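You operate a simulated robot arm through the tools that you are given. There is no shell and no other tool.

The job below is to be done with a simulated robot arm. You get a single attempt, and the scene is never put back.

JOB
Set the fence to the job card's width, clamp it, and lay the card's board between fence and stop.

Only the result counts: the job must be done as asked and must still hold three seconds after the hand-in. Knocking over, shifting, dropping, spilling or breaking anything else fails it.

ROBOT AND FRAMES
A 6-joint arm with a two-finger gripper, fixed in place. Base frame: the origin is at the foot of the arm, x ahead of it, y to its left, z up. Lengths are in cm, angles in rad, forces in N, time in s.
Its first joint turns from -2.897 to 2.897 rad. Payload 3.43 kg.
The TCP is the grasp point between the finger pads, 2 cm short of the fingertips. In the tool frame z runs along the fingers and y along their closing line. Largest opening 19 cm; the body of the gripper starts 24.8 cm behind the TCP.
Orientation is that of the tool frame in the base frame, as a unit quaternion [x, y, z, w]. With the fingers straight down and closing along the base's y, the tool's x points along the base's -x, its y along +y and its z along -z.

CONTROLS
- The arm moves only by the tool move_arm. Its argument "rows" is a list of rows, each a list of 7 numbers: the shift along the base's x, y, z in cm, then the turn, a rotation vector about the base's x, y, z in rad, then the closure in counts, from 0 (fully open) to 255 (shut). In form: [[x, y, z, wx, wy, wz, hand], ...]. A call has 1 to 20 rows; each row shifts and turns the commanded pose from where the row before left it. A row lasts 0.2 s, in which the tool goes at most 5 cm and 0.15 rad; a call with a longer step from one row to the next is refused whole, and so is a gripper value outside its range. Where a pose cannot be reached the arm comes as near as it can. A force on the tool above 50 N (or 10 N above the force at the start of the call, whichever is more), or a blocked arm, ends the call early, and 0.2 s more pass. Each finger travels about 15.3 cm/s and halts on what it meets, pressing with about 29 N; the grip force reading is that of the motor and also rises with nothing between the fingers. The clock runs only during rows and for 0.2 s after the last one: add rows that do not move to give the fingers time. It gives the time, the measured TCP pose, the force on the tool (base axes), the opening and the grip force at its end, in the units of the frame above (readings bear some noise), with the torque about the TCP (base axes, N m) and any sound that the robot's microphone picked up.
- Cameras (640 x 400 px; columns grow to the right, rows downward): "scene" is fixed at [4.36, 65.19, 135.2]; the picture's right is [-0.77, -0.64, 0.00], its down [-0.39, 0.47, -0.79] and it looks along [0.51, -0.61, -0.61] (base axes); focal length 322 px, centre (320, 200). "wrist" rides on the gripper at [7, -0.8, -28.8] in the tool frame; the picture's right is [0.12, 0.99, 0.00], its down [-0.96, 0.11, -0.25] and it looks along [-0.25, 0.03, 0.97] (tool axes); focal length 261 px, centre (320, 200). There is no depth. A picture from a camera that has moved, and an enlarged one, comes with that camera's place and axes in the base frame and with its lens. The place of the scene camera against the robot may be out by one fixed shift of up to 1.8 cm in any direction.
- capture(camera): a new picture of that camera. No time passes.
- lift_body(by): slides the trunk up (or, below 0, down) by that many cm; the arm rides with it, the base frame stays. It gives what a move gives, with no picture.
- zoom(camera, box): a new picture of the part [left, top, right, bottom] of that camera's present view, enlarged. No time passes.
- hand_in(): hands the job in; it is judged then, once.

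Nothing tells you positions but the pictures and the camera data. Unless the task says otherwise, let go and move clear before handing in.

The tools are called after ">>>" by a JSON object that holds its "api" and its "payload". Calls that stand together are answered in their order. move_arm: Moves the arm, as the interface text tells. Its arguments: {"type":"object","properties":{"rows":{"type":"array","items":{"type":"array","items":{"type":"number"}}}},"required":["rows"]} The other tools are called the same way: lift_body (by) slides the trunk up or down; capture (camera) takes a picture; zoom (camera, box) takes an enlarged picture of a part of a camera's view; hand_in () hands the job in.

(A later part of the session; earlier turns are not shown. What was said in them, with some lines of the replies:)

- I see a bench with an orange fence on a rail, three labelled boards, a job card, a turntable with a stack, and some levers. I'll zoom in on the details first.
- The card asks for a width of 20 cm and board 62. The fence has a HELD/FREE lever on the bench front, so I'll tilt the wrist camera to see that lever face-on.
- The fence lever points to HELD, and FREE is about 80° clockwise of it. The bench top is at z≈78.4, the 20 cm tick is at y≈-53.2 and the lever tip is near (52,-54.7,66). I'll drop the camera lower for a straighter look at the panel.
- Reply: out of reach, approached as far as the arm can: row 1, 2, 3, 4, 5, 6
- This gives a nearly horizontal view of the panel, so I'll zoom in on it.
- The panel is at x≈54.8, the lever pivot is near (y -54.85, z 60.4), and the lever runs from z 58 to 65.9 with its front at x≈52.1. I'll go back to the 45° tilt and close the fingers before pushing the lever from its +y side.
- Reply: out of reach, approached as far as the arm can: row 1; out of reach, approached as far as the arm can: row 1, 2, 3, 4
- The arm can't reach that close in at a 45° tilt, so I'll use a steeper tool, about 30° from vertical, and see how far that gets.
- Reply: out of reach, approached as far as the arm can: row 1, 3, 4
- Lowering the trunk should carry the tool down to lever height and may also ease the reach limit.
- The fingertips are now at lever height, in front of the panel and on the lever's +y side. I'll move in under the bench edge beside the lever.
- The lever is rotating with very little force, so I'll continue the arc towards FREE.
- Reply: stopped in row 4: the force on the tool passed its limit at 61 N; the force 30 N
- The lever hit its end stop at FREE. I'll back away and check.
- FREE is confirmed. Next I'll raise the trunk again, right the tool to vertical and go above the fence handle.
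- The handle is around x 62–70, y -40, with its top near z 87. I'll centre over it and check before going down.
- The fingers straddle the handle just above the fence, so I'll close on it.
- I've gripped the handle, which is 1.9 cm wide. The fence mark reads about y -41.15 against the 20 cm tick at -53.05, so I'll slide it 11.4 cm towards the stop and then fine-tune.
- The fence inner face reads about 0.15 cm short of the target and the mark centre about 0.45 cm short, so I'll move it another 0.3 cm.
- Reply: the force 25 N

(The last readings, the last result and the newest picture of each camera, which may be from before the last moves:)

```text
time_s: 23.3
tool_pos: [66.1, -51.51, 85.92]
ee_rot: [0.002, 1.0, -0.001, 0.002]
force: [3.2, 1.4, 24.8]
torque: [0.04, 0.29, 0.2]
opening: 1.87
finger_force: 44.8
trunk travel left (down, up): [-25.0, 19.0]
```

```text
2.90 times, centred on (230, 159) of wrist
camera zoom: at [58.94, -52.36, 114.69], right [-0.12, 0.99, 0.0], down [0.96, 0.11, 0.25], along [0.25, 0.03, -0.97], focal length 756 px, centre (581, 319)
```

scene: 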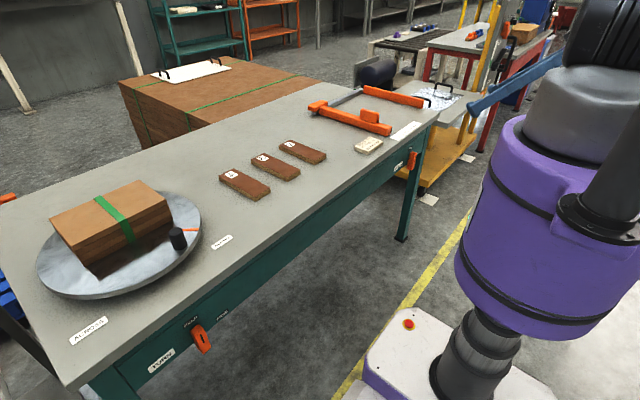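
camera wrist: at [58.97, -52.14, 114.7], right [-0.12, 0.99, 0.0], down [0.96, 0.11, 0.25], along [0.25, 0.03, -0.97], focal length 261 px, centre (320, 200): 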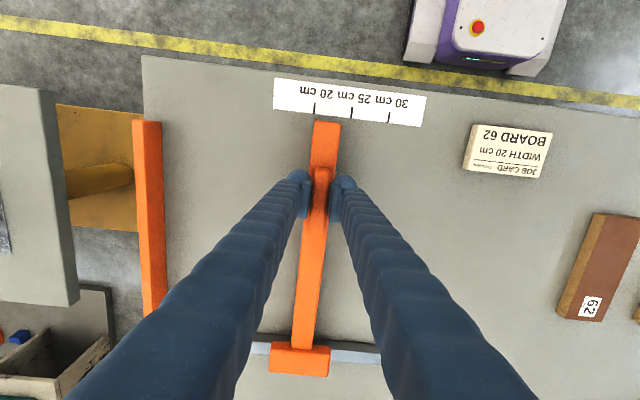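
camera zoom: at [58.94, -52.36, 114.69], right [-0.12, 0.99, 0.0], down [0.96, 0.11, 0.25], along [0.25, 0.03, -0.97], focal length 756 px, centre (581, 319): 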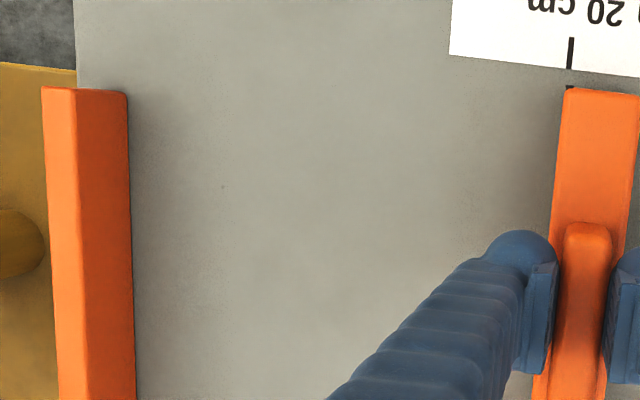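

The fence inner face is now on the 20 cm tick, about 19.9 cm from the stop. I'll release, rise and recheck.

>>> {"api": "move_arm", "payload": {"rows": [[0, 0, 0, 0, 0, 0, 220], [0, 0, 0, 0, 0, 0, 170], [0, 0, 0, 0, 0, 0, 150], [0, 0, 0, 0, 0, 0, 150]]}}

>>> {"api": "zoom", "payload": {"camera": "wrist", "box": [280, 70, 376, 130]}}

>>> {"api": "move_arm", "payload": {"rows": [[0, 0, 2, 0, 0, 0, 150], [0, 0, 4, 0, 0, 0, 150], [0, 0, 4, 0, 0, 0, 150], [0, 0, 0, 0, 0, 0, 150]]}}

>>> {"api": "capture", "payload": {"camera": "wrist"}}

>>> {"api": "zoom", "payload": {"camera": "wrist", "box": [270, 80, 366, 140]}}

```text
time_s: 24.3
tool_pos: [66.07, -51.63, 85.61]
ee_rot: [0.002, 1.0, 0.0, 0.001]
force: [0.2, 0.5, -1.0]
torque: [-0.01, 0.02, 0.02]
opening: 7.82
finger_force: 0.1
trunk travel left (down, up): [-25.0, 19.0]
```

```text
6.67 times, centred on (328, 100) of wrist
camera zoom: at [59.01, -52.41, 114.49], right [-0.12, 0.99, 0.0], down [0.96, 0.11, 0.25], along [0.25, 0.03, -0.97], focal length 1738 px, centre (267, 867)
```

zoom: 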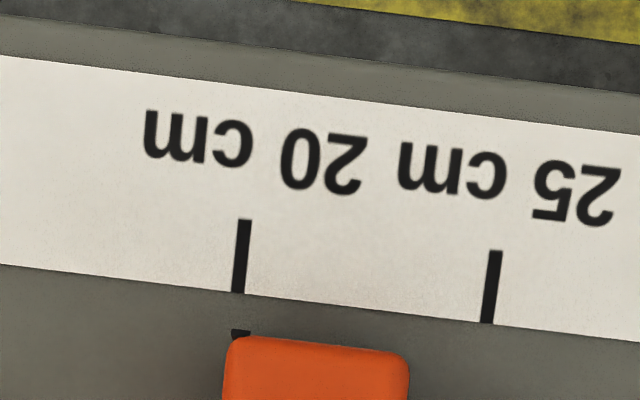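

```text
time_s: 25.3
tool_pos: [66.16, -51.57, 95.65]
ee_rot: [0.002, 1.0, 0.001, 0.001]
force: [-0.2, 0.0, -0.2]
torque: [-0.03, 0.0, 0.02]
opening: 7.82
finger_force: 0.1
trunk travel left (down, up): [-25.0, 19.0]
```

```text
taken
camera wrist: at [59.02, -52.4, 124.58], right [-0.12, 0.99, 0.0], down [0.96, 0.11, 0.25], along [0.25, 0.03, -0.97], focal length 261 px, centre (320, 200)
```

wrist: 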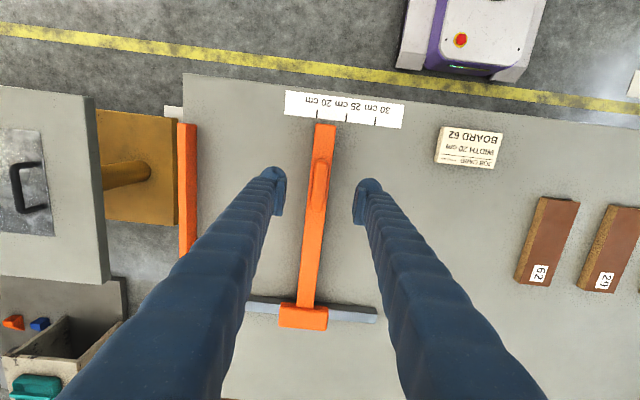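

```text
6.67 times, centred on (318, 110) of wrist
camera zoom: at [59.02, -52.4, 124.58], right [-0.12, 0.99, 0.0], down [0.96, 0.11, 0.25], along [0.25, 0.03, -0.97], focal length 1738 px, centre (333, 800)
```

zoom: 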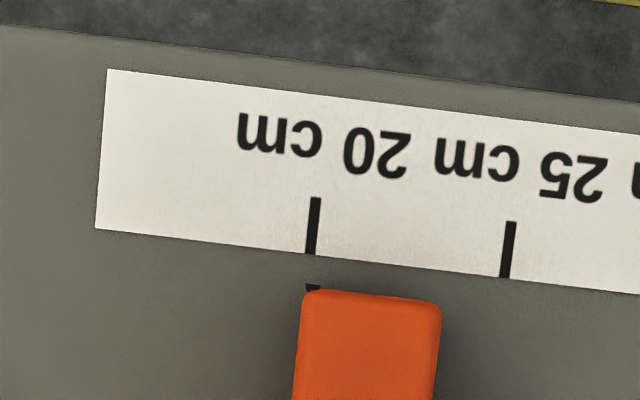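

The fence stayed put after release. Now I'll go back to the lever, tilting 30° in front of the bench, so I can press its tail (the +y side) down and swing the head up to HELD.

>>> {"api": "move_arm", "payload": {"rows": [[-4, 0, 1.5, 0, -0.1325, 0, 255], [-4.5, 0, 1.5, 0, -0.1325, 0, 255], [-4.7, 0, 1.5, 0, -0.1325, 0, 255], [-4.7, 0, 0, 0, -0.1325, 0, 255], [0, 0, -3, 0, 0, 0, 255], [0, 0, -4.5, 0, 0, 0, 255], [0, 0, -4.5, 0, 0, 0, 255], [0, 0, -4.5, 0, 0, 0, 255], [0, 0, -4.5, 0, 0, 0, 255], [0, 0, 0, 0, 0, 0, 255]]}}

>>> {"api": "capture", "payload": {"camera": "scene"}}

```text
time_s: 27.5
tool_pos: [47.94, -51.69, 78.97]
ee_rot: [0.002, 0.965, 0.0, 0.263]
force: [1.0, -0.6, 0.6]
torque: [0.07, 0.0, 0.04]
opening: 0.0
finger_force: 29.0
trunk travel left (down, up): [-25.0, 19.0]
```

```text
taken
```

scene: 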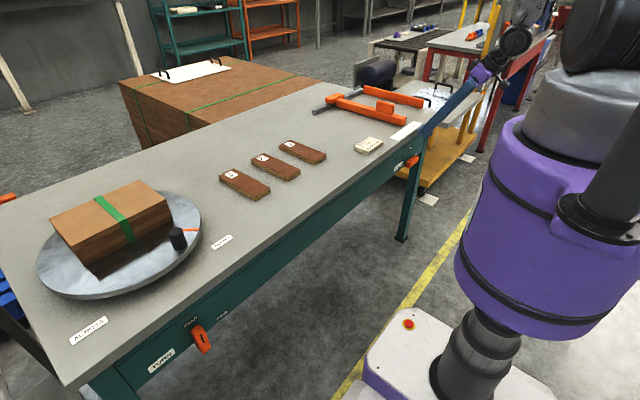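

>>> {"api": "lift_body", "payload": {"by": -13}}

>>> {"api": "move_arm", "payload": {"rows": [[0.5, 0.3, 0.3, 0, 0, 0, 255], [1.3, 0.3, 0, 0, 0, 0, 255], [1.4, 0.3, 0, 0, 0, 0, 255], [0, 0, 0, 0, 0, 0, 255]]}}

>>> {"api": "capture", "payload": {"camera": "wrist"}}

>>> {"api": "zoom", "payload": {"camera": "scene", "box": [370, 130, 450, 180]}}

```text
time_s: 29.1
tool_pos: [47.97, -51.59, 65.99]
ee_rot: [0.002, 0.965, 0.0, 0.262]
force: [-0.1, 0.4, -0.6]
torque: [0.02, -0.03, 0.0]
opening: 0.0
finger_force: 29.3
trunk travel left (down, up): [-12.0, 32.0]
```

```text
time_s: 30.1
tool_pos: [51.18, -50.55, 66.33]
ee_rot: [0.002, 0.965, 0.0, 0.263]
force: [0.1, 0.2, -0.2]
torque: [-0.02, 0.04, 0.0]
opening: 0.0
finger_force: 28.5
trunk travel left (down, up): [-12.0, 32.0]
```

```text
taken
camera wrist: at [30.52, -51.35, 87.66], right [-0.1, 0.99, -0.06], down [0.7, 0.11, 0.7], along [0.7, 0.03, -0.71], focal length 261 px, centre (320, 200)
```

wrist: 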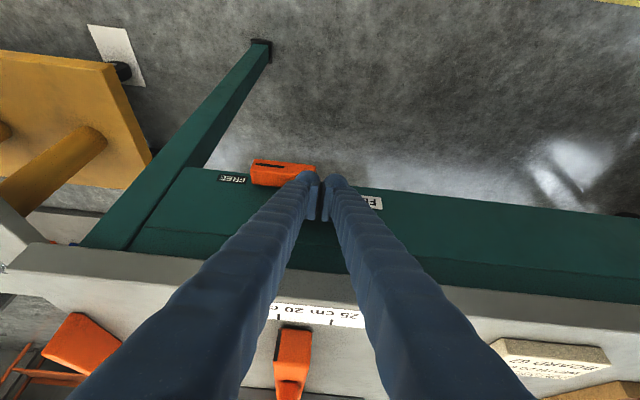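

```text
8.00 times, centred on (410, 155) of scene
camera zoom: at [4.36, 65.19, 135.2], right [-0.77, -0.64, 0.0], down [-0.39, 0.47, -0.79], along [0.51, -0.61, -0.61], focal length 2574 px, centre (-400, 560)
```

zoom: 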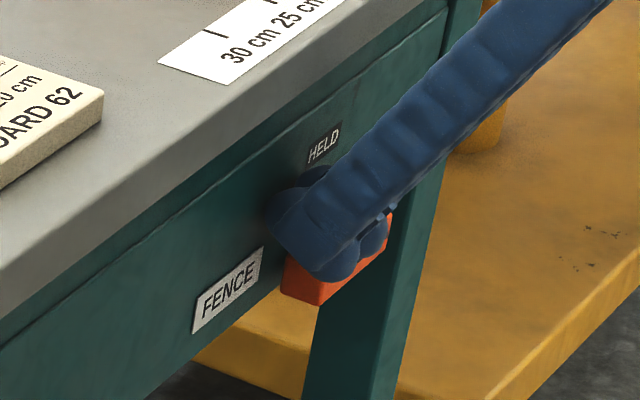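

The lever lies horizontal at FREE with its tail end at y≈-51, just under my fingers. I'll press the tail down in an arc.

>>> {"api": "move_arm", "payload": {"rows": [[0, -1.2, 0, 0, 0, 0, 255], [0, 0, -1.5, 0, 0, 0, 255], [0, 0.5, -1.0, 0, 0, 0, 255], [0, 0.5, -0.9, 0, 0, 0, 255], [0, 0.2, -0.8, 0, 0, 0, 255], [0, 0, 0, 0, 0, 0, 255]]}}

>>> {"api": "capture", "payload": {"camera": "wrist"}}

>>> {"api": "zoom", "payload": {"camera": "scene", "box": [370, 130, 450, 180]}}

```text
time_s: 31.5
tool_pos: [51.12, -50.6, 62.0]
ee_rot: [0.002, 0.966, 0.005, 0.26]
force: [-0.5, 5.9, 1.9]
torque: [-0.7, -0.18, -0.31]
opening: 0.01
finger_force: 29.0
trunk travel left (down, up): [-12.0, 32.0]
```

```text
taken
camera wrist: at [30.58, -51.68, 83.32], right [-0.1, 0.99, -0.05], down [0.71, 0.11, 0.7], along [0.7, 0.04, -0.71], focal length 261 px, centre (320, 200)
```

wrist: 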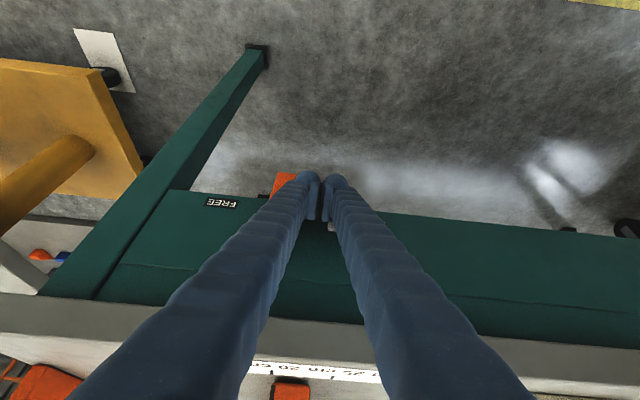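

```text
8.00 times, centred on (410, 155) of scene
camera zoom: at [4.36, 65.19, 135.2], right [-0.77, -0.64, 0.0], down [-0.39, 0.47, -0.79], along [0.51, -0.61, -0.61], focal length 2574 px, centre (-400, 560)
```

zoom: 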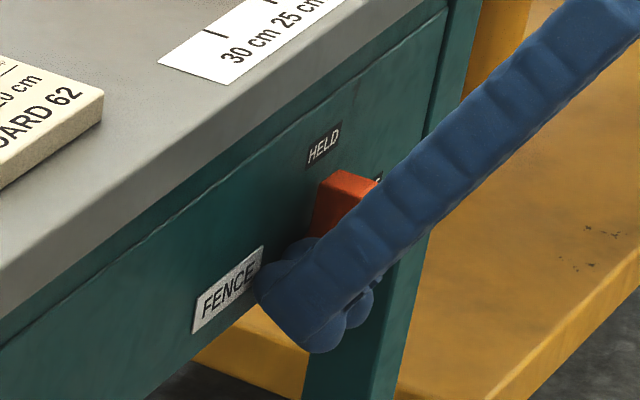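

>>> {"api": "move_arm", "payload": {"rows": [[0, 0.3, -1.0, 0, 0, 0, 255], [0, 0, -1.0, 0, 0, 0, 255], [0, -0.4, -1.0, 0, 0, 0, 255], [0, -0.6, -0.3, 0, 0, 0, 255], [0, -0.6, 0, 0, 0, 0, 255], [0, -0.5, 0, 0, 0, 0, 255], [0, 0, 0, 0, 0, 0, 255]]}}

>>> {"api": "zoom", "payload": {"camera": "scene", "box": [370, 130, 450, 180]}}

>>> {"api": "capture", "payload": {"camera": "wrist"}}

```text
time_s: 32.2
tool_pos: [51.49, -50.42, 60.36]
ee_rot: [0.0, 0.966, 0.008, 0.259]
force: [0.4, 11.9, -4.8]
torque: [0.0, -0.1, -0.01]
opening: 0.02
finger_force: 29.1
out of reach, approached as far as the arm can: row 1, 2
trunk travel left (down, up): [-12.0, 32.0]
stopped in row 3: the force on the tool passed its limit at 61 N (the readings are from after the stop); the commanded pose is now the measured one
```

```text
8.00 times, centred on (410, 155) of scene
camera zoom: at [4.36, 65.19, 135.2], right [-0.77, -0.64, 0.0], down [-0.39, 0.47, -0.79], along [0.51, -0.61, -0.61], focal length 2574 px, centre (-400, 560)
```

zoom: 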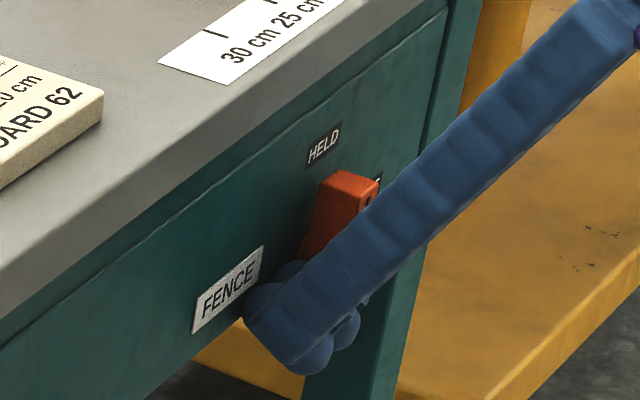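

```text
taken
camera wrist: at [31.03, -51.82, 81.83], right [-0.11, 0.99, -0.04], down [0.71, 0.11, 0.7], along [0.7, 0.05, -0.71], focal length 261 px, centre (320, 200)
```

wrist: 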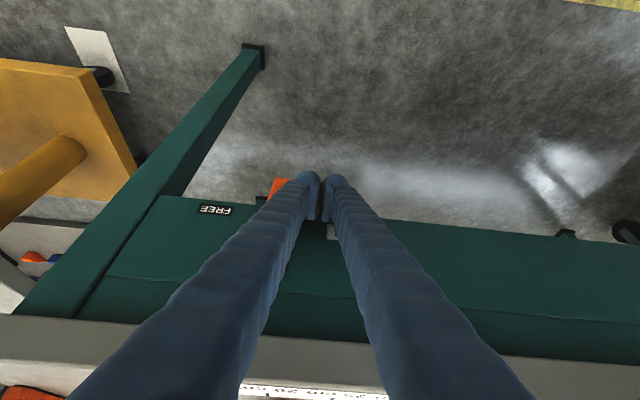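

The lever head matches its original HELD position in the picture, and the force peak suggests it is against the stop. I'll back off and look.

>>> {"api": "move_arm", "payload": {"rows": [[-0.5, 0.5, 0.3, 0, 0, 0, 255], [-2, 0.3, 0.5, 0, 0, 0, 255], [-2, 0, 0.5, 0, 0, 0, 255], [0, 0, 0, 0, 0, 0, 255]]}}

>>> {"api": "zoom", "payload": {"camera": "scene", "box": [370, 130, 450, 180]}}

>>> {"api": "capture", "payload": {"camera": "wrist"}}

```text
time_s: 33.2
tool_pos: [47.29, -50.58, 62.22]
ee_rot: [-0.001, 0.966, 0.014, 0.258]
force: [-0.5, -0.4, -0.9]
torque: [0.01, -0.01, -0.01]
opening: 0.0
finger_force: 29.5
out of reach, approached as far as the arm can: row 2, 3
trunk travel left (down, up): [-12.0, 32.0]
```

```text
8.00 times, centred on (410, 155) of scene
camera zoom: at [4.36, 65.19, 135.2], right [-0.77, -0.64, 0.0], down [-0.39, 0.47, -0.79], along [0.51, -0.61, -0.61], focal length 2574 px, centre (-400, 560)
```

zoom: 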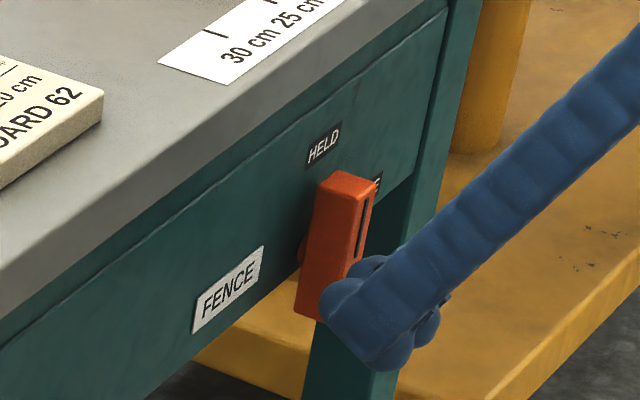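

```text
taken
camera wrist: at [26.86, -52.1, 83.76], right [-0.11, 0.99, -0.03], down [0.71, 0.1, 0.7], along [0.7, 0.05, -0.72], focal length 261 px, centre (320, 200)
```

wrist: 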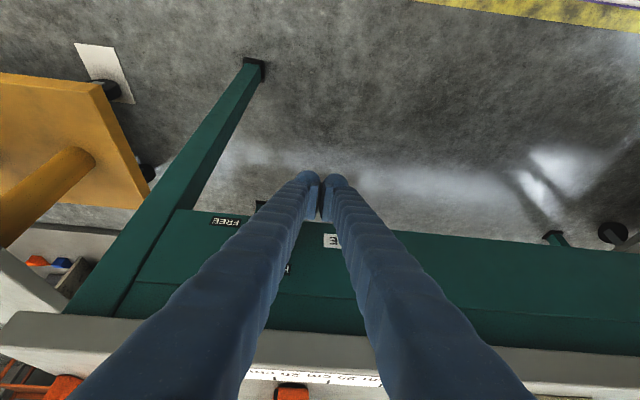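

The lever is upright at HELD again. I'll raise the trunk, right the tool and check the fence and board 62 from above.

>>> {"api": "lift_body", "payload": {"by": 13}}

>>> {"api": "move_arm", "payload": {"rows": [[0, 0, 4, 0, 0.13, 0, 255], [0, 0, 4.5, 0, 0.13, 0, 255], [0, 0, 4.5, 0, 0.13, 0, 200], [0, 0, 4.5, 0, 0.135, 0, 150], [1, 0, 4, 0, 0, 0, 130], [2, 0, 3, 0, 0, 0, 130], [3, 0, 0, 0, 0, 0, 130], [3, 0, 0, 0, 0, 0, 130], [0, 0, 0, 0, 0, 0, 130]]}}

>>> {"api": "capture", "payload": {"camera": "wrist"}}

>>> {"api": "capture", "payload": {"camera": "scene"}}

```text
time_s: 34.8
tool_pos: [47.39, -50.57, 75.21]
ee_rot: [0.0, 0.966, 0.014, 0.259]
force: [0.0, 0.9, 1.0]
torque: [0.02, 0.01, 0.03]
opening: 0.01
finger_force: 28.6
trunk travel left (down, up): [-25.0, 19.0]
```

```text
time_s: 36.8
tool_pos: [56.63, -50.54, 99.77]
ee_rot: [0.004, 1.0, 0.013, -0.001]
force: [-0.1, -0.5, 0.9]
torque: [0.0, -0.03, -0.01]
opening: 9.29
finger_force: 0.1
trunk travel left (down, up): [-25.0, 19.0]
```

```text
taken
camera wrist: at [49.69, -52.05, 128.57], right [-0.11, 0.99, 0.03], down [0.96, 0.1, 0.25], along [0.24, 0.05, -0.97], focal length 261 px, centre (320, 200)
```

wrist: 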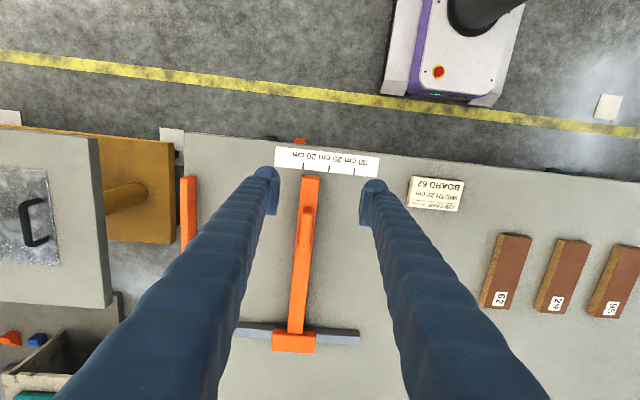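

```text
taken
```

scene: 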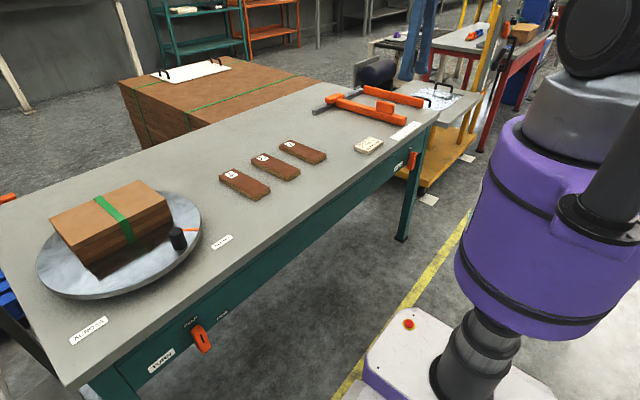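

>>> {"api": "zoom", "payload": {"camera": "wrist", "box": [270, 135, 366, 195]}}

>>> {"api": "zoom", "payload": {"camera": "wrist", "box": [460, 220, 620, 320]}}

```text
6.67 times, centred on (318, 165) of wrist
camera zoom: at [49.69, -52.05, 128.57], right [-0.11, 0.99, 0.03], down [0.96, 0.1, 0.25], along [0.24, 0.05, -0.97], focal length 1738 px, centre (333, 433)
```

zoom: 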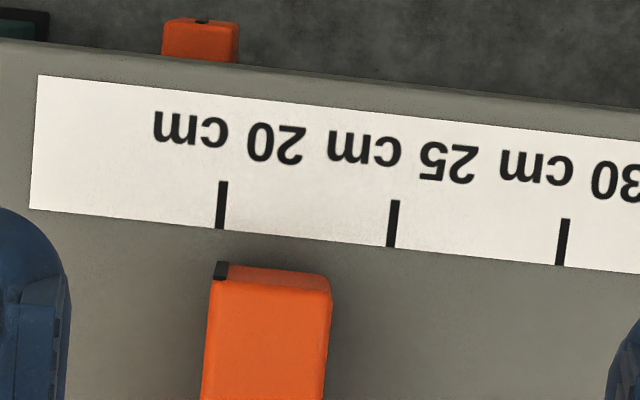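

```text
4.00 times, centred on (540, 270) of wrist
camera zoom: at [49.69, -52.05, 128.57], right [-0.11, 0.99, 0.03], down [0.96, 0.1, 0.25], along [0.24, 0.05, -0.97], focal length 1043 px, centre (-560, -80)
```

zoom: 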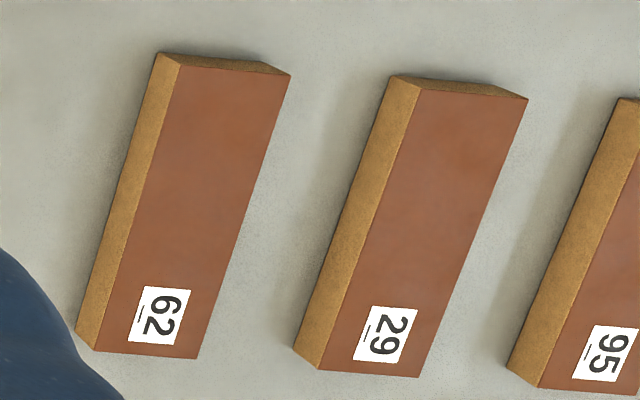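

The fence stayed at 20 cm after clamping. Next I'll travel over to board 62.

>>> {"api": "move_arm", "payload": {"rows": [[1.5, 4.3, 0, -0.026, 0, 0.008, 130], [1.5, 4.3, 0, 0, 0, 0, 130], [1.5, 4.3, 0, 0, 0, 0, 130], [1.5, 4.3, 0, 0, 0, 0, 130], [1.5, 4.3, 0, 0, 0, 0, 130], [1.5, 4.3, 0, 0, 0, 0, 130], [1.5, 4.3, 0, 0, 0, 0, 130], [1.5, 4.3, 0, 0, 0, 0, 100], [1.5, 4.3, 0, 0, 0, 0, 100], [1.5, 4.3, 0, 0, 0, 0, 100], [0, 0, 0, 0, 0, 0, 100]]}}

>>> {"api": "capture", "payload": {"camera": "wrist"}}

```text
time_s: 39.1
tool_pos: [71.15, -7.37, 99.98]
ee_rot: [0.0, 1.0, 0.0, 0.0]
force: [0.3, 0.5, 0.5]
torque: [-0.09, 0.01, 0.01]
opening: 11.56
finger_force: 0.1
trunk travel left (down, up): [-25.0, 19.0]
```

```text
taken
camera wrist: at [64.32, -8.25, 128.9], right [-0.12, 0.99, 0.0], down [0.96, 0.12, 0.25], along [0.24, 0.03, -0.97], focal length 261 px, centre (320, 200)
```

wrist: 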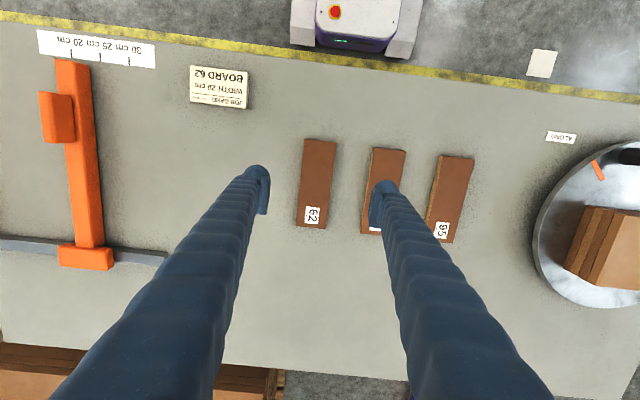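

>>> {"api": "zoom", "payload": {"camera": "wrist", "box": [260, 125, 420, 245]}}

>>> {"api": "zoom", "payload": {"camera": "scene", "box": [240, 120, 350, 190]}}

```text
3.33 times, centred on (340, 185) of wrist
camera zoom: at [64.32, -8.25, 128.9], right [-0.12, 0.99, 0.0], down [0.96, 0.12, 0.25], along [0.24, 0.03, -0.97], focal length 869 px, centre (253, 250)
```

zoom: 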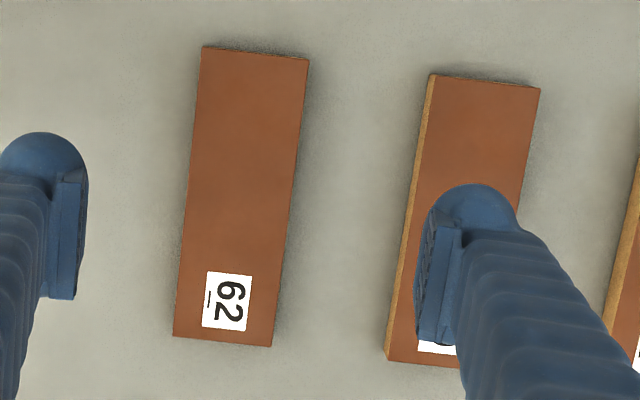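

```text
5.71 times, centred on (295, 155) of scene
camera zoom: at [4.36, 65.19, 135.2], right [-0.77, -0.64, 0.0], down [-0.39, 0.47, -0.79], along [0.51, -0.61, -0.61], focal length 1839 px, centre (463, 457)
```

zoom: 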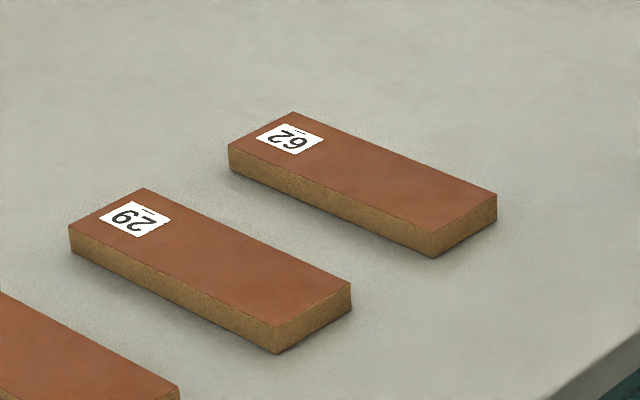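

Board 62 spans x 65.6–82.4 and y -10.8 to -5.0 and is about 1.8 cm thick; board 29 starts at y≈1.6. I'll centre over 62 and descend.

>>> {"api": "move_arm", "payload": {"rows": [[1, -0.3, -3, 0, 0, 0, 130], [0.9, -0.25, -4, 0, 0, 0, 130], [0, 0, -4, 0, 0, 0, 130], [0, 0, -3, 0, 0, 0, 130], [0, 0, 0, 0, 0, 0, 130]]}}

>>> {"api": "capture", "payload": {"camera": "wrist"}}

>>> {"api": "zoom", "payload": {"camera": "scene", "box": [240, 110, 350, 180]}}

```text
time_s: 40.4
tool_pos: [73.31, -8.06, 85.63]
ee_rot: [-0.001, 1.0, 0.0, -0.001]
force: [-0.2, 0.1, 0.4]
torque: [-0.04, -0.01, 0.03]
opening: 9.31
finger_force: 0.1
trunk travel left (down, up): [-25.0, 19.0]
```

```text
taken
camera wrist: at [66.36, -8.93, 114.48], right [-0.12, 0.99, 0.0], down [0.96, 0.12, 0.25], along [0.24, 0.03, -0.97], focal length 261 px, centre (320, 200)
```

wrist: 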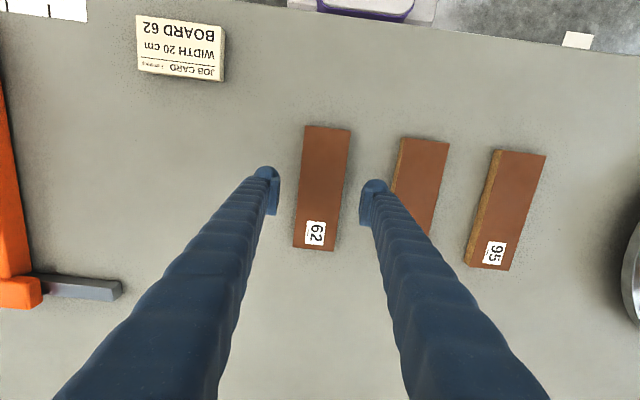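

```text
5.71 times, centred on (295, 145) of scene
camera zoom: at [4.36, 65.19, 135.2], right [-0.77, -0.64, 0.0], down [-0.39, 0.47, -0.79], along [0.51, -0.61, -0.61], focal length 1839 px, centre (463, 514)
```

zoom: 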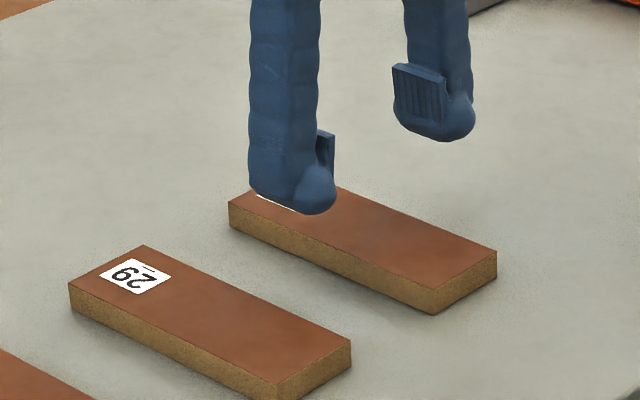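

>>> {"api": "move_arm", "payload": {"rows": [[0, 0.1, -2, 0, 0, 0, 130], [0, 0, -1.6, 0, 0, 0, 130], [0, 0, -0.8, 0, 0, 0, 130], [0, 0, 0, 0, 0, 0, 130]]}}

>>> {"api": "zoom", "payload": {"camera": "scene", "box": [250, 120, 346, 180]}}

```text
time_s: 41.4
tool_pos: [73.35, -7.98, 81.44]
ee_rot: [-0.001, 1.0, 0.0, -0.001]
force: [0.7, 0.5, 0.4]
torque: [-0.01, -0.04, -0.01]
opening: 9.32
finger_force: 0.1
trunk travel left (down, up): [-25.0, 19.0]
```

```text
6.67 times, centred on (298, 150) of scene
camera zoom: at [4.36, 65.19, 135.2], right [-0.77, -0.64, 0.0], down [-0.39, 0.47, -0.79], along [0.51, -0.61, -0.61], focal length 2145 px, centre (467, 533)
```

zoom: 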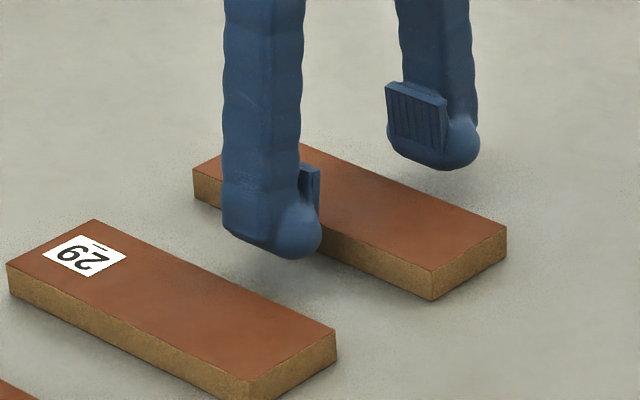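

>>> {"api": "move_arm", "payload": {"rows": [[0, 0, -0.4, 0, 0, 0, 130], [0, 0, -0.35, 0, 0, 0, 130], [0, 0, 0, 0, 0, 0, 130]]}}

>>> {"api": "zoom", "payload": {"camera": "scene", "box": [250, 120, 346, 180]}}

```text
time_s: 42.1
tool_pos: [73.37, -7.86, 80.68]
ee_rot: [0.0, 1.0, 0.0, -0.001]
force: [-0.5, 0.0, 0.1]
torque: [-0.02, 0.02, 0.03]
opening: 9.3
finger_force: 0.1
trunk travel left (down, up): [-25.0, 19.0]
```

```text
6.67 times, centred on (298, 150) of scene
camera zoom: at [4.36, 65.19, 135.2], right [-0.77, -0.64, 0.0], down [-0.39, 0.47, -0.79], along [0.51, -0.61, -0.61], focal length 2145 px, centre (467, 533)
```

zoom: 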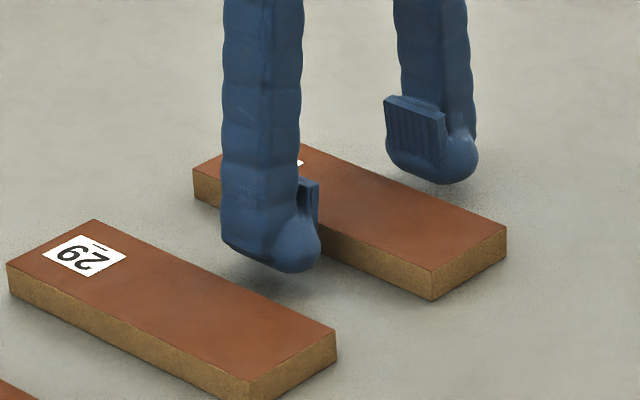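

>>> {"api": "move_arm", "payload": {"rows": [[0, 0, -0.25, 0, 0, 0, 130], [0, 0, 0, 0, 0, 0, 130]]}}

```text
time_s: 42.8
tool_pos: [73.33, -7.92, 80.33]
ee_rot: [-0.001, 1.0, 0.0, -0.001]
force: [-0.1, -0.9, -0.1]
torque: [0.01, 0.03, 0.0]
opening: 9.33
finger_force: 0.0
trunk travel left (down, up): [-25.0, 19.0]
```

No contact with the bench yet, so I'll close on the board here.

>>> {"api": "move_arm", "payload": {"rows": [[0, 0, 0, 0, 0, 0, 180], [0, 0, 0, 0, 0, 0, 230], [0, 0, 0, 0, 0, 0, 255], [0, 0, 0, 0, 0, 0, 255], [0, 0, 0, 0, 0, 0, 255]]}}

>>> {"api": "zoom", "payload": {"camera": "scene", "box": [250, 120, 346, 180]}}

```text
time_s: 44.0
tool_pos: [73.37, -7.94, 80.38]
ee_rot: [0.0, 1.0, 0.0, -0.001]
force: [-0.3, -0.2, -0.6]
torque: [0.0, 0.0, 0.0]
opening: 5.9
finger_force: 29.2
trunk travel left (down, up): [-25.0, 19.0]
```

```text
6.67 times, centred on (298, 150) of scene
camera zoom: at [4.36, 65.19, 135.2], right [-0.77, -0.64, 0.0], down [-0.39, 0.47, -0.79], along [0.51, -0.61, -0.61], focal length 2145 px, centre (467, 533)
```

zoom: 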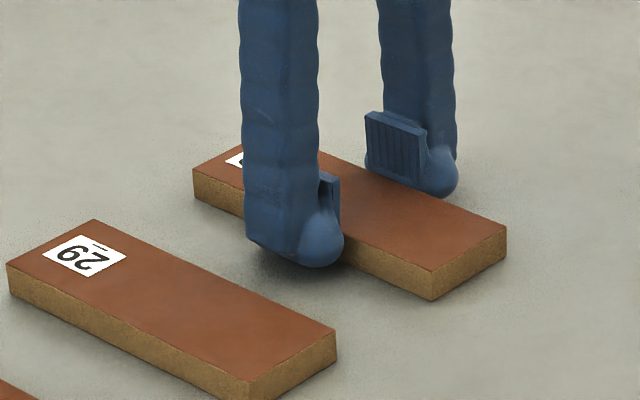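

The opening is 5.9 cm, so the board is gripped. I'll test with a small lift.

>>> {"api": "move_arm", "payload": {"rows": [[0, 0, 0.5, 0, 0, 0, 255], [0, 0, 1, 0, 0, 0, 255], [0, 0, 1.5, 0, 0, 0, 255], [0, 0, 0, 0, 0, 0, 255]]}}

>>> {"api": "zoom", "payload": {"camera": "scene", "box": [250, 110, 346, 170]}}

```text
time_s: 45.0
tool_pos: [73.31, -8.03, 83.17]
ee_rot: [-0.001, 1.0, 0.0, -0.001]
force: [-0.1, -0.3, -1.7]
torque: [-0.03, -0.01, 0.0]
opening: 5.87
finger_force: 28.9
trunk travel left (down, up): [-25.0, 19.0]
```

```text
6.67 times, centred on (298, 140) of scene
camera zoom: at [4.36, 65.19, 135.2], right [-0.77, -0.64, 0.0], down [-0.39, 0.47, -0.79], along [0.51, -0.61, -0.61], focal length 2145 px, centre (467, 600)
```

zoom: 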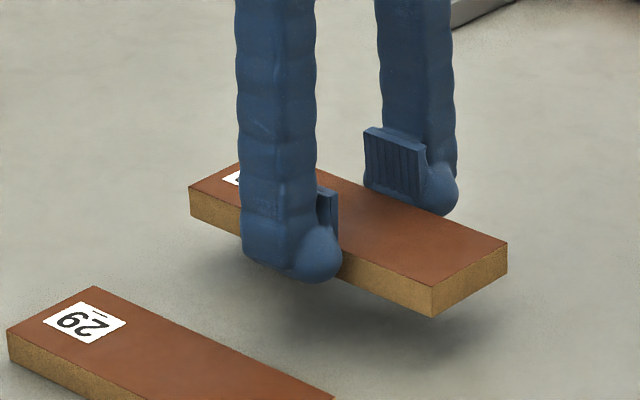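

The board lifts level. I'll raise it and carry it over the fence to the gap.

>>> {"api": "move_arm", "payload": {"rows": [[0, 0, 2, 0, 0, 0, 255], [0, 0, 3.5, 0, 0, 0, 255], [0, 0, 3.5, 0, 0, 0, 255], [0, 0, 3.5, 0, 0, 0, 255], [0, -1.5, 1, 0, 0, 0, 255], [-0.3, -3, 0, 0, 0, 0, 255], [-0.3, -4, 0, 0, 0, 0, 255], [-0.4, -4, 0, 0, 0, 0, 255], [-0.4, -4, 0, 0, 0, 0, 255], [-0.4, -4, 0, 0, 0, 0, 255], [-0.4, -4, 0, 0, 0, 0, 255], [-0.4, -4, 0, 0, 0, 0, 255], [-0.4, -4, 0, 0, 0, 0, 255], [-0.3, -4, 0, 0, 0, 0, 255], [-0.3, -4, 0, 0, 0, 0, 255], [-0.3, -4, 0, 0, 0, 0, 255], [0, -4, 0, 0, 0, 0, 255], [0, -3.5, 0, 0, 0, 0, 255], [0, -3, 0, 0, 0, 0, 255], [0, 0, 0, 0, 0, 0, 255]]}}

>>> {"api": "capture", "payload": {"camera": "wrist"}}

>>> {"api": "capture", "payload": {"camera": "scene"}}

```text
time_s: 49.1
tool_pos: [69.08, -62.98, 96.62]
ee_rot: [-0.001, 1.0, 0.001, -0.002]
force: [0.8, -0.1, -1.7]
torque: [0.06, 0.0, -0.05]
opening: 5.87
finger_force: 28.7
trunk travel left (down, up): [-25.0, 19.0]
```

```text
taken
camera wrist: at [62.18, -63.8, 125.57], right [-0.12, 0.99, 0.0], down [0.96, 0.12, 0.25], along [0.24, 0.03, -0.97], focal length 261 px, centre (320, 200)
```

wrist: 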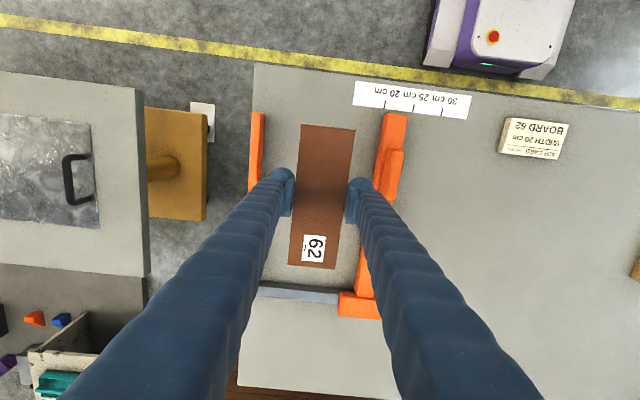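

```text
taken
```

scene: 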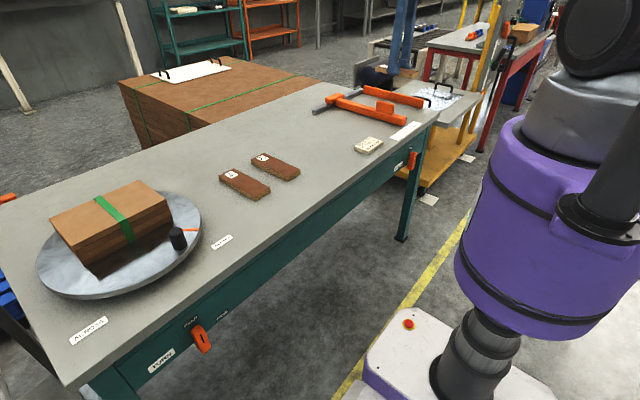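

The board is centred over the gap, so I'll lower it.

>>> {"api": "move_arm", "payload": {"rows": [[0, 0, -3.5, 0, 0, 0, 255], [0, 0, -3.5, 0, 0, 0, 255], [0, 0, -3, 0, 0, 0, 255], [0, 0, -2, 0, 0, 0, 255], [0, 0, 0, 0, 0, 0, 255]]}}

>>> {"api": "capture", "payload": {"camera": "wrist"}}

>>> {"api": "zoom", "payload": {"camera": "scene", "box": [310, 60, 454, 150]}}

```text
time_s: 50.4
tool_pos: [69.45, -62.8, 84.65]
ee_rot: [-0.001, 1.0, 0.0, -0.001]
force: [-0.6, -1.0, -1.4]
torque: [0.02, 0.0, 0.01]
opening: 5.9
finger_force: 28.9
trunk travel left (down, up): [-25.0, 19.0]
```

```text
taken
camera wrist: at [62.4, -63.74, 113.55], right [-0.12, 0.99, 0.0], down [0.96, 0.12, 0.25], along [0.24, 0.03, -0.97], focal length 261 px, centre (320, 200)
```

wrist: 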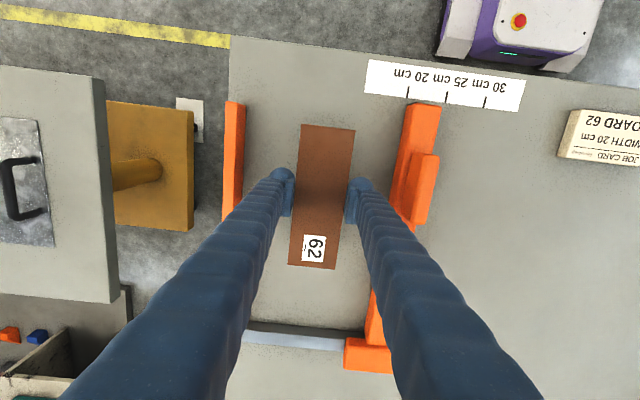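

```text
4.44 times, centred on (382, 105) of scene
camera zoom: at [4.36, 65.19, 135.2], right [-0.77, -0.64, 0.0], down [-0.39, 0.47, -0.79], along [0.51, -0.61, -0.61], focal length 1430 px, centre (44, 622)
```

zoom: 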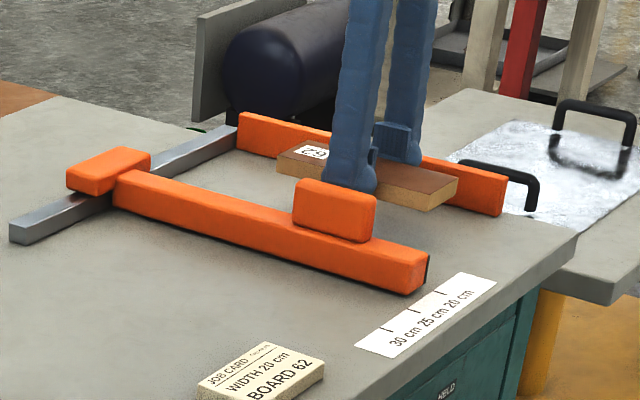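

>>> {"api": "move_arm", "payload": {"rows": [[0, 0, -1.5, 0, 0, 0, 255], [0, 0, -1.2, 0, 0, 0, 255], [0, 0, -0.7, 0, 0, 0, 255], [0, 0, -0.5, 0, 0, 0, 255], [0, 0, 0, 0, 0, 0, 255], [0, 0, 0, 0, 0, 0, 255]]}}

>>> {"api": "zoom", "payload": {"camera": "scene", "box": [340, 75, 436, 135]}}

```text
time_s: 51.8
tool_pos: [69.53, -63.04, 80.97]
ee_rot: [-0.002, 1.0, 0.001, -0.001]
force: [0.3, -0.1, -1.0]
torque: [-0.03, 0.03, 0.0]
opening: 5.89
finger_force: 29.0
trunk travel left (down, up): [-25.0, 19.0]
```

```text
6.67 times, centred on (388, 105) of scene
camera zoom: at [4.36, 65.19, 135.2], right [-0.77, -0.64, 0.0], down [-0.39, 0.47, -0.79], along [0.51, -0.61, -0.61], focal length 2145 px, centre (-133, 833)
```

zoom: 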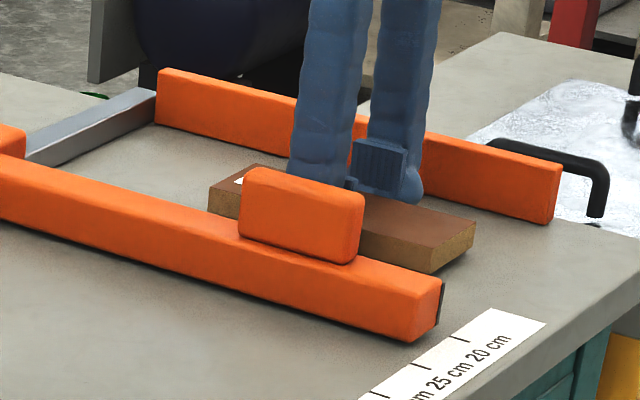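

>>> {"api": "move_arm", "payload": {"rows": [[0, 0, -0.25, 0, 0, 0, 255], [0, 0, -0.25, 0, 0, 0, 255], [0, 0, 0, 0, 0, 0, 255], [0, 0, 0, 0, 0, 0, 255]]}}

```text
time_s: 52.8
tool_pos: [69.52, -62.92, 80.39]
ee_rot: [-0.001, 1.0, 0.001, -0.001]
force: [0.2, 0.7, -1.2]
torque: [0.01, -0.01, -0.02]
opening: 5.89
finger_force: 29.2
trunk travel left (down, up): [-25.0, 19.0]
```

>>> {"api": "move_arm", "payload": {"rows": [[0, 0, -0.15, 0, 0, 0, 255], [0, 0, 0, 0, 0, 0, 255], [0, 0, 0, 0, 0, 0, 255]]}}

```text
time_s: 53.5
tool_pos: [69.41, -63.04, 80.44]
ee_rot: [-0.001, 1.0, -0.001, 0.0]
force: [0.0, -1.7, 14.2]
torque: [0.11, 0.22, 0.03]
opening: 5.92
finger_force: 29.2
trunk travel left (down, up): [-25.0, 19.0]
```

The board is touching the bench. I'll release gradually and rise.

>>> {"api": "move_arm", "payload": {"rows": [[0, 0, 0.1, 0, 0, 0, 175], [0, 0, 0, 0, 0, 0, 150], [0, 0, 0, 0, 0, 0, 135], [0, 0, 0, 0, 0, 0, 135]]}}

>>> {"api": "move_arm", "payload": {"rows": [[0, 0, 1, 0, 0, 0, 135], [0, 0, 3, 0, 0, 0, 135], [0, 0, 4, 0, 0, 0, 135], [0, 0, 4, 0, 0, 0, 135], [0, 0, 4, 0, 0, 0, 135], [0, 0, 0, 0, 0, 0, 135]]}}

>>> {"api": "capture", "payload": {"camera": "wrist"}}

>>> {"api": "zoom", "payload": {"camera": "scene", "box": [310, 70, 454, 160]}}

```text
time_s: 54.5
tool_pos: [69.43, -62.92, 80.27]
ee_rot: [0.0, 1.0, 0.0, 0.0]
force: [-0.6, 0.0, 0.5]
torque: [-0.01, -0.02, 0.01]
opening: 8.94
finger_force: 0.1
trunk travel left (down, up): [-25.0, 19.0]
```

```text
time_s: 56.0
tool_pos: [69.47, -62.63, 96.28]
ee_rot: [-0.001, 1.0, 0.0, -0.002]
force: [0.3, 0.0, 0.5]
torque: [-0.04, 0.02, 0.0]
opening: 8.93
finger_force: 0.1
trunk travel left (down, up): [-25.0, 19.0]
```

```text
taken
camera wrist: at [62.57, -63.56, 125.27], right [-0.12, 0.99, 0.0], down [0.96, 0.12, 0.24], along [0.24, 0.03, -0.97], focal length 261 px, centre (320, 200)
```

wrist: 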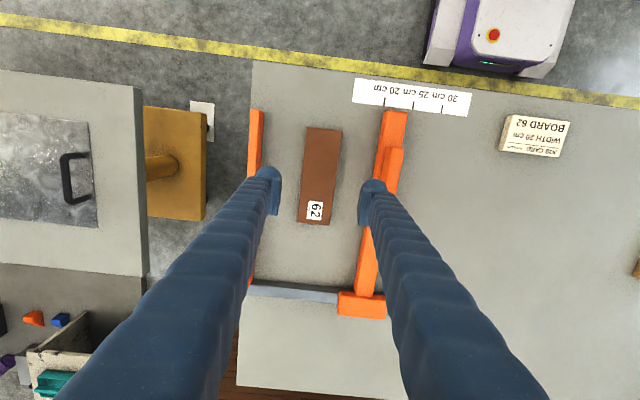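

```text
4.44 times, centred on (382, 115) of scene
camera zoom: at [4.36, 65.19, 135.2], right [-0.77, -0.64, 0.0], down [-0.39, 0.47, -0.79], along [0.51, -0.61, -0.61], focal length 1430 px, centre (44, 578)
```

zoom: 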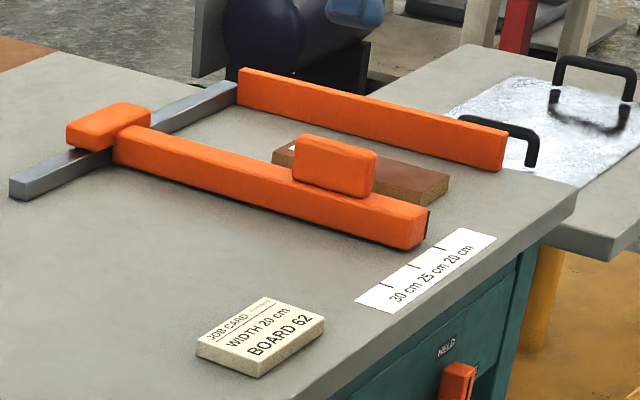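

Board 62 now lies between fence and stop. I'll move clear and run a last check on the fence mark, the lever and everything else.

>>> {"api": "move_arm", "payload": {"rows": [[-3, 2, 2, 0, 0, 0, 135], [-4, 2.5, 1, 0, 0, 0, 135], [-4, 2.5, 1, 0, 0, 0, 135], [-4, 2.5, 1, 0, 0, 0, 100], [-4, 2.5, 1, 0, 0, 0, 60], [0, 0, 0, 0, 0, 0, 0], [0, 0, 0, 0, 0, 0, 0]]}}

>>> {"api": "capture", "payload": {"camera": "wrist"}}

>>> {"api": "zoom", "payload": {"camera": "wrist", "box": [250, 150, 410, 250]}}

>>> {"api": "capture", "payload": {"camera": "scene"}}

>>> {"api": "zoom", "payload": {"camera": "scene", "box": [370, 130, 450, 180]}}

```text
time_s: 57.5
tool_pos: [50.32, -50.85, 102.49]
ee_rot: [-0.001, 1.0, 0.0, -0.001]
force: [0.0, -0.8, 0.7]
torque: [0.07, 0.02, 0.0]
opening: 18.97
finger_force: 0.0
trunk travel left (down, up): [-25.0, 19.0]
```

```text
taken
camera wrist: at [43.3, -51.76, 131.38], right [-0.12, 0.99, 0.0], down [0.96, 0.12, 0.25], along [0.24, 0.03, -0.97], focal length 261 px, centre (320, 200)
```

wrist: 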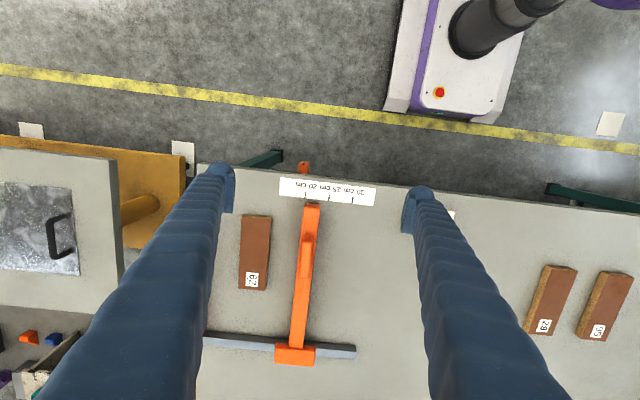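

```text
4.00 times, centred on (330, 200) of wrist
camera zoom: at [43.3, -51.76, 131.38], right [-0.12, 0.99, 0.0], down [0.96, 0.12, 0.25], along [0.24, 0.03, -0.97], focal length 1043 px, centre (280, 200)
```

zoom: 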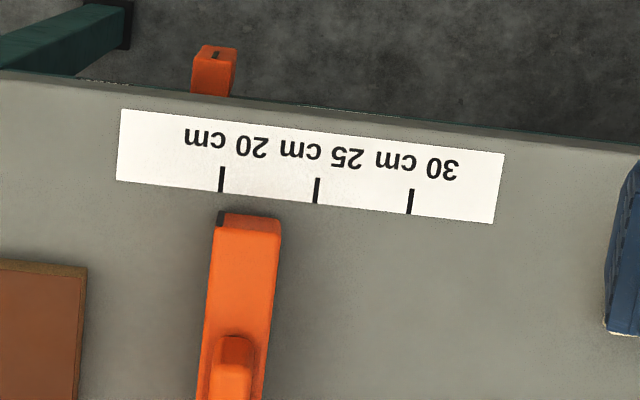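

```text
taken
```

scene: 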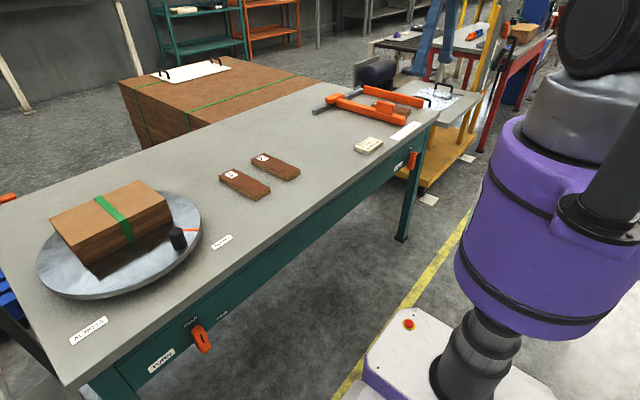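

```text
8.00 times, centred on (410, 155) of scene
camera zoom: at [4.36, 65.19, 135.2], right [-0.77, -0.64, 0.0], down [-0.39, 0.47, -0.79], along [0.51, -0.61, -0.61], focal length 2574 px, centre (-400, 560)
```

zoom: 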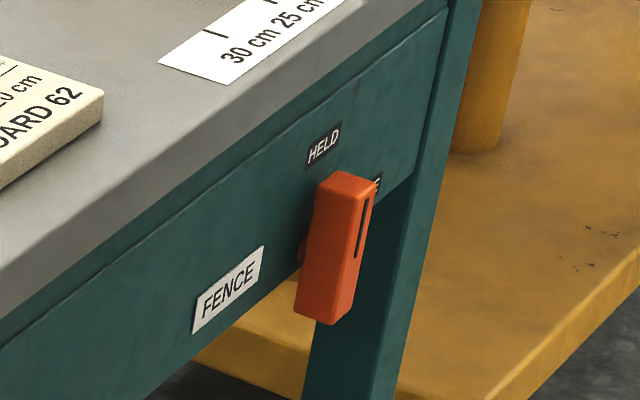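

>>> {"api": "zoom", "payload": {"camera": "scene", "box": [390, 140, 438, 170]}}

```text
13.33 times, centred on (414, 155) of scene
camera zoom: at [4.36, 65.19, 135.2], right [-0.77, -0.64, 0.0], down [-0.39, 0.47, -0.79], along [0.51, -0.61, -0.61], focal length 4290 px, centre (-933, 800)
```

zoom: 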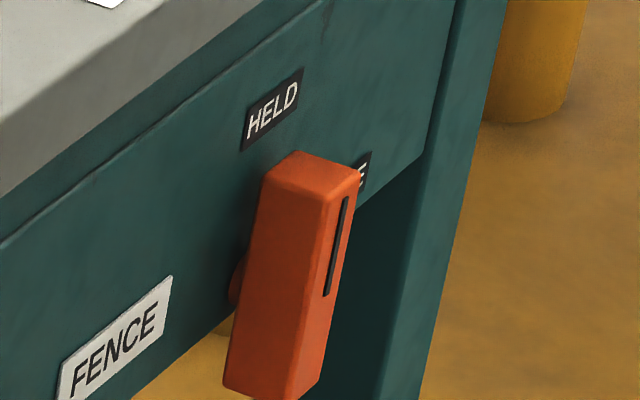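

The lever looks the same as its original HELD picture. The fence is on the 20 cm tick, board 62 lies between fence and stop, and the arm is clear, so I'm handing in.

>>> {"api": "hand_in", "payload": {}}

```text
The job is handed in.
```

The job is handed in: the fence is set to 20 cm and clamped, and board 62 lies flat between fence and stop.

- **Fence:** its inner face is on the 20 cm tick. From the pictures I put the gap to the stop at 20 cm, within about 0.2 cm.
- **Clamp:** I turned the fence lever to FREE to slide the fence, then back to HELD. In the last picture it looks the same as it did at the start, and the fence didn't move when clamped.
- **Board:** board 62 is roughly midway between fence and stop, touching neither. I let go once it was on the bench.
- **Everything else:** boards 29 and 95, the job card, the turntable stack and the TURN lever look undisturbed in the final picture. The arm is clear of the work with the gripper open.

The call gave no verdict, so I can't confirm how it was judged.
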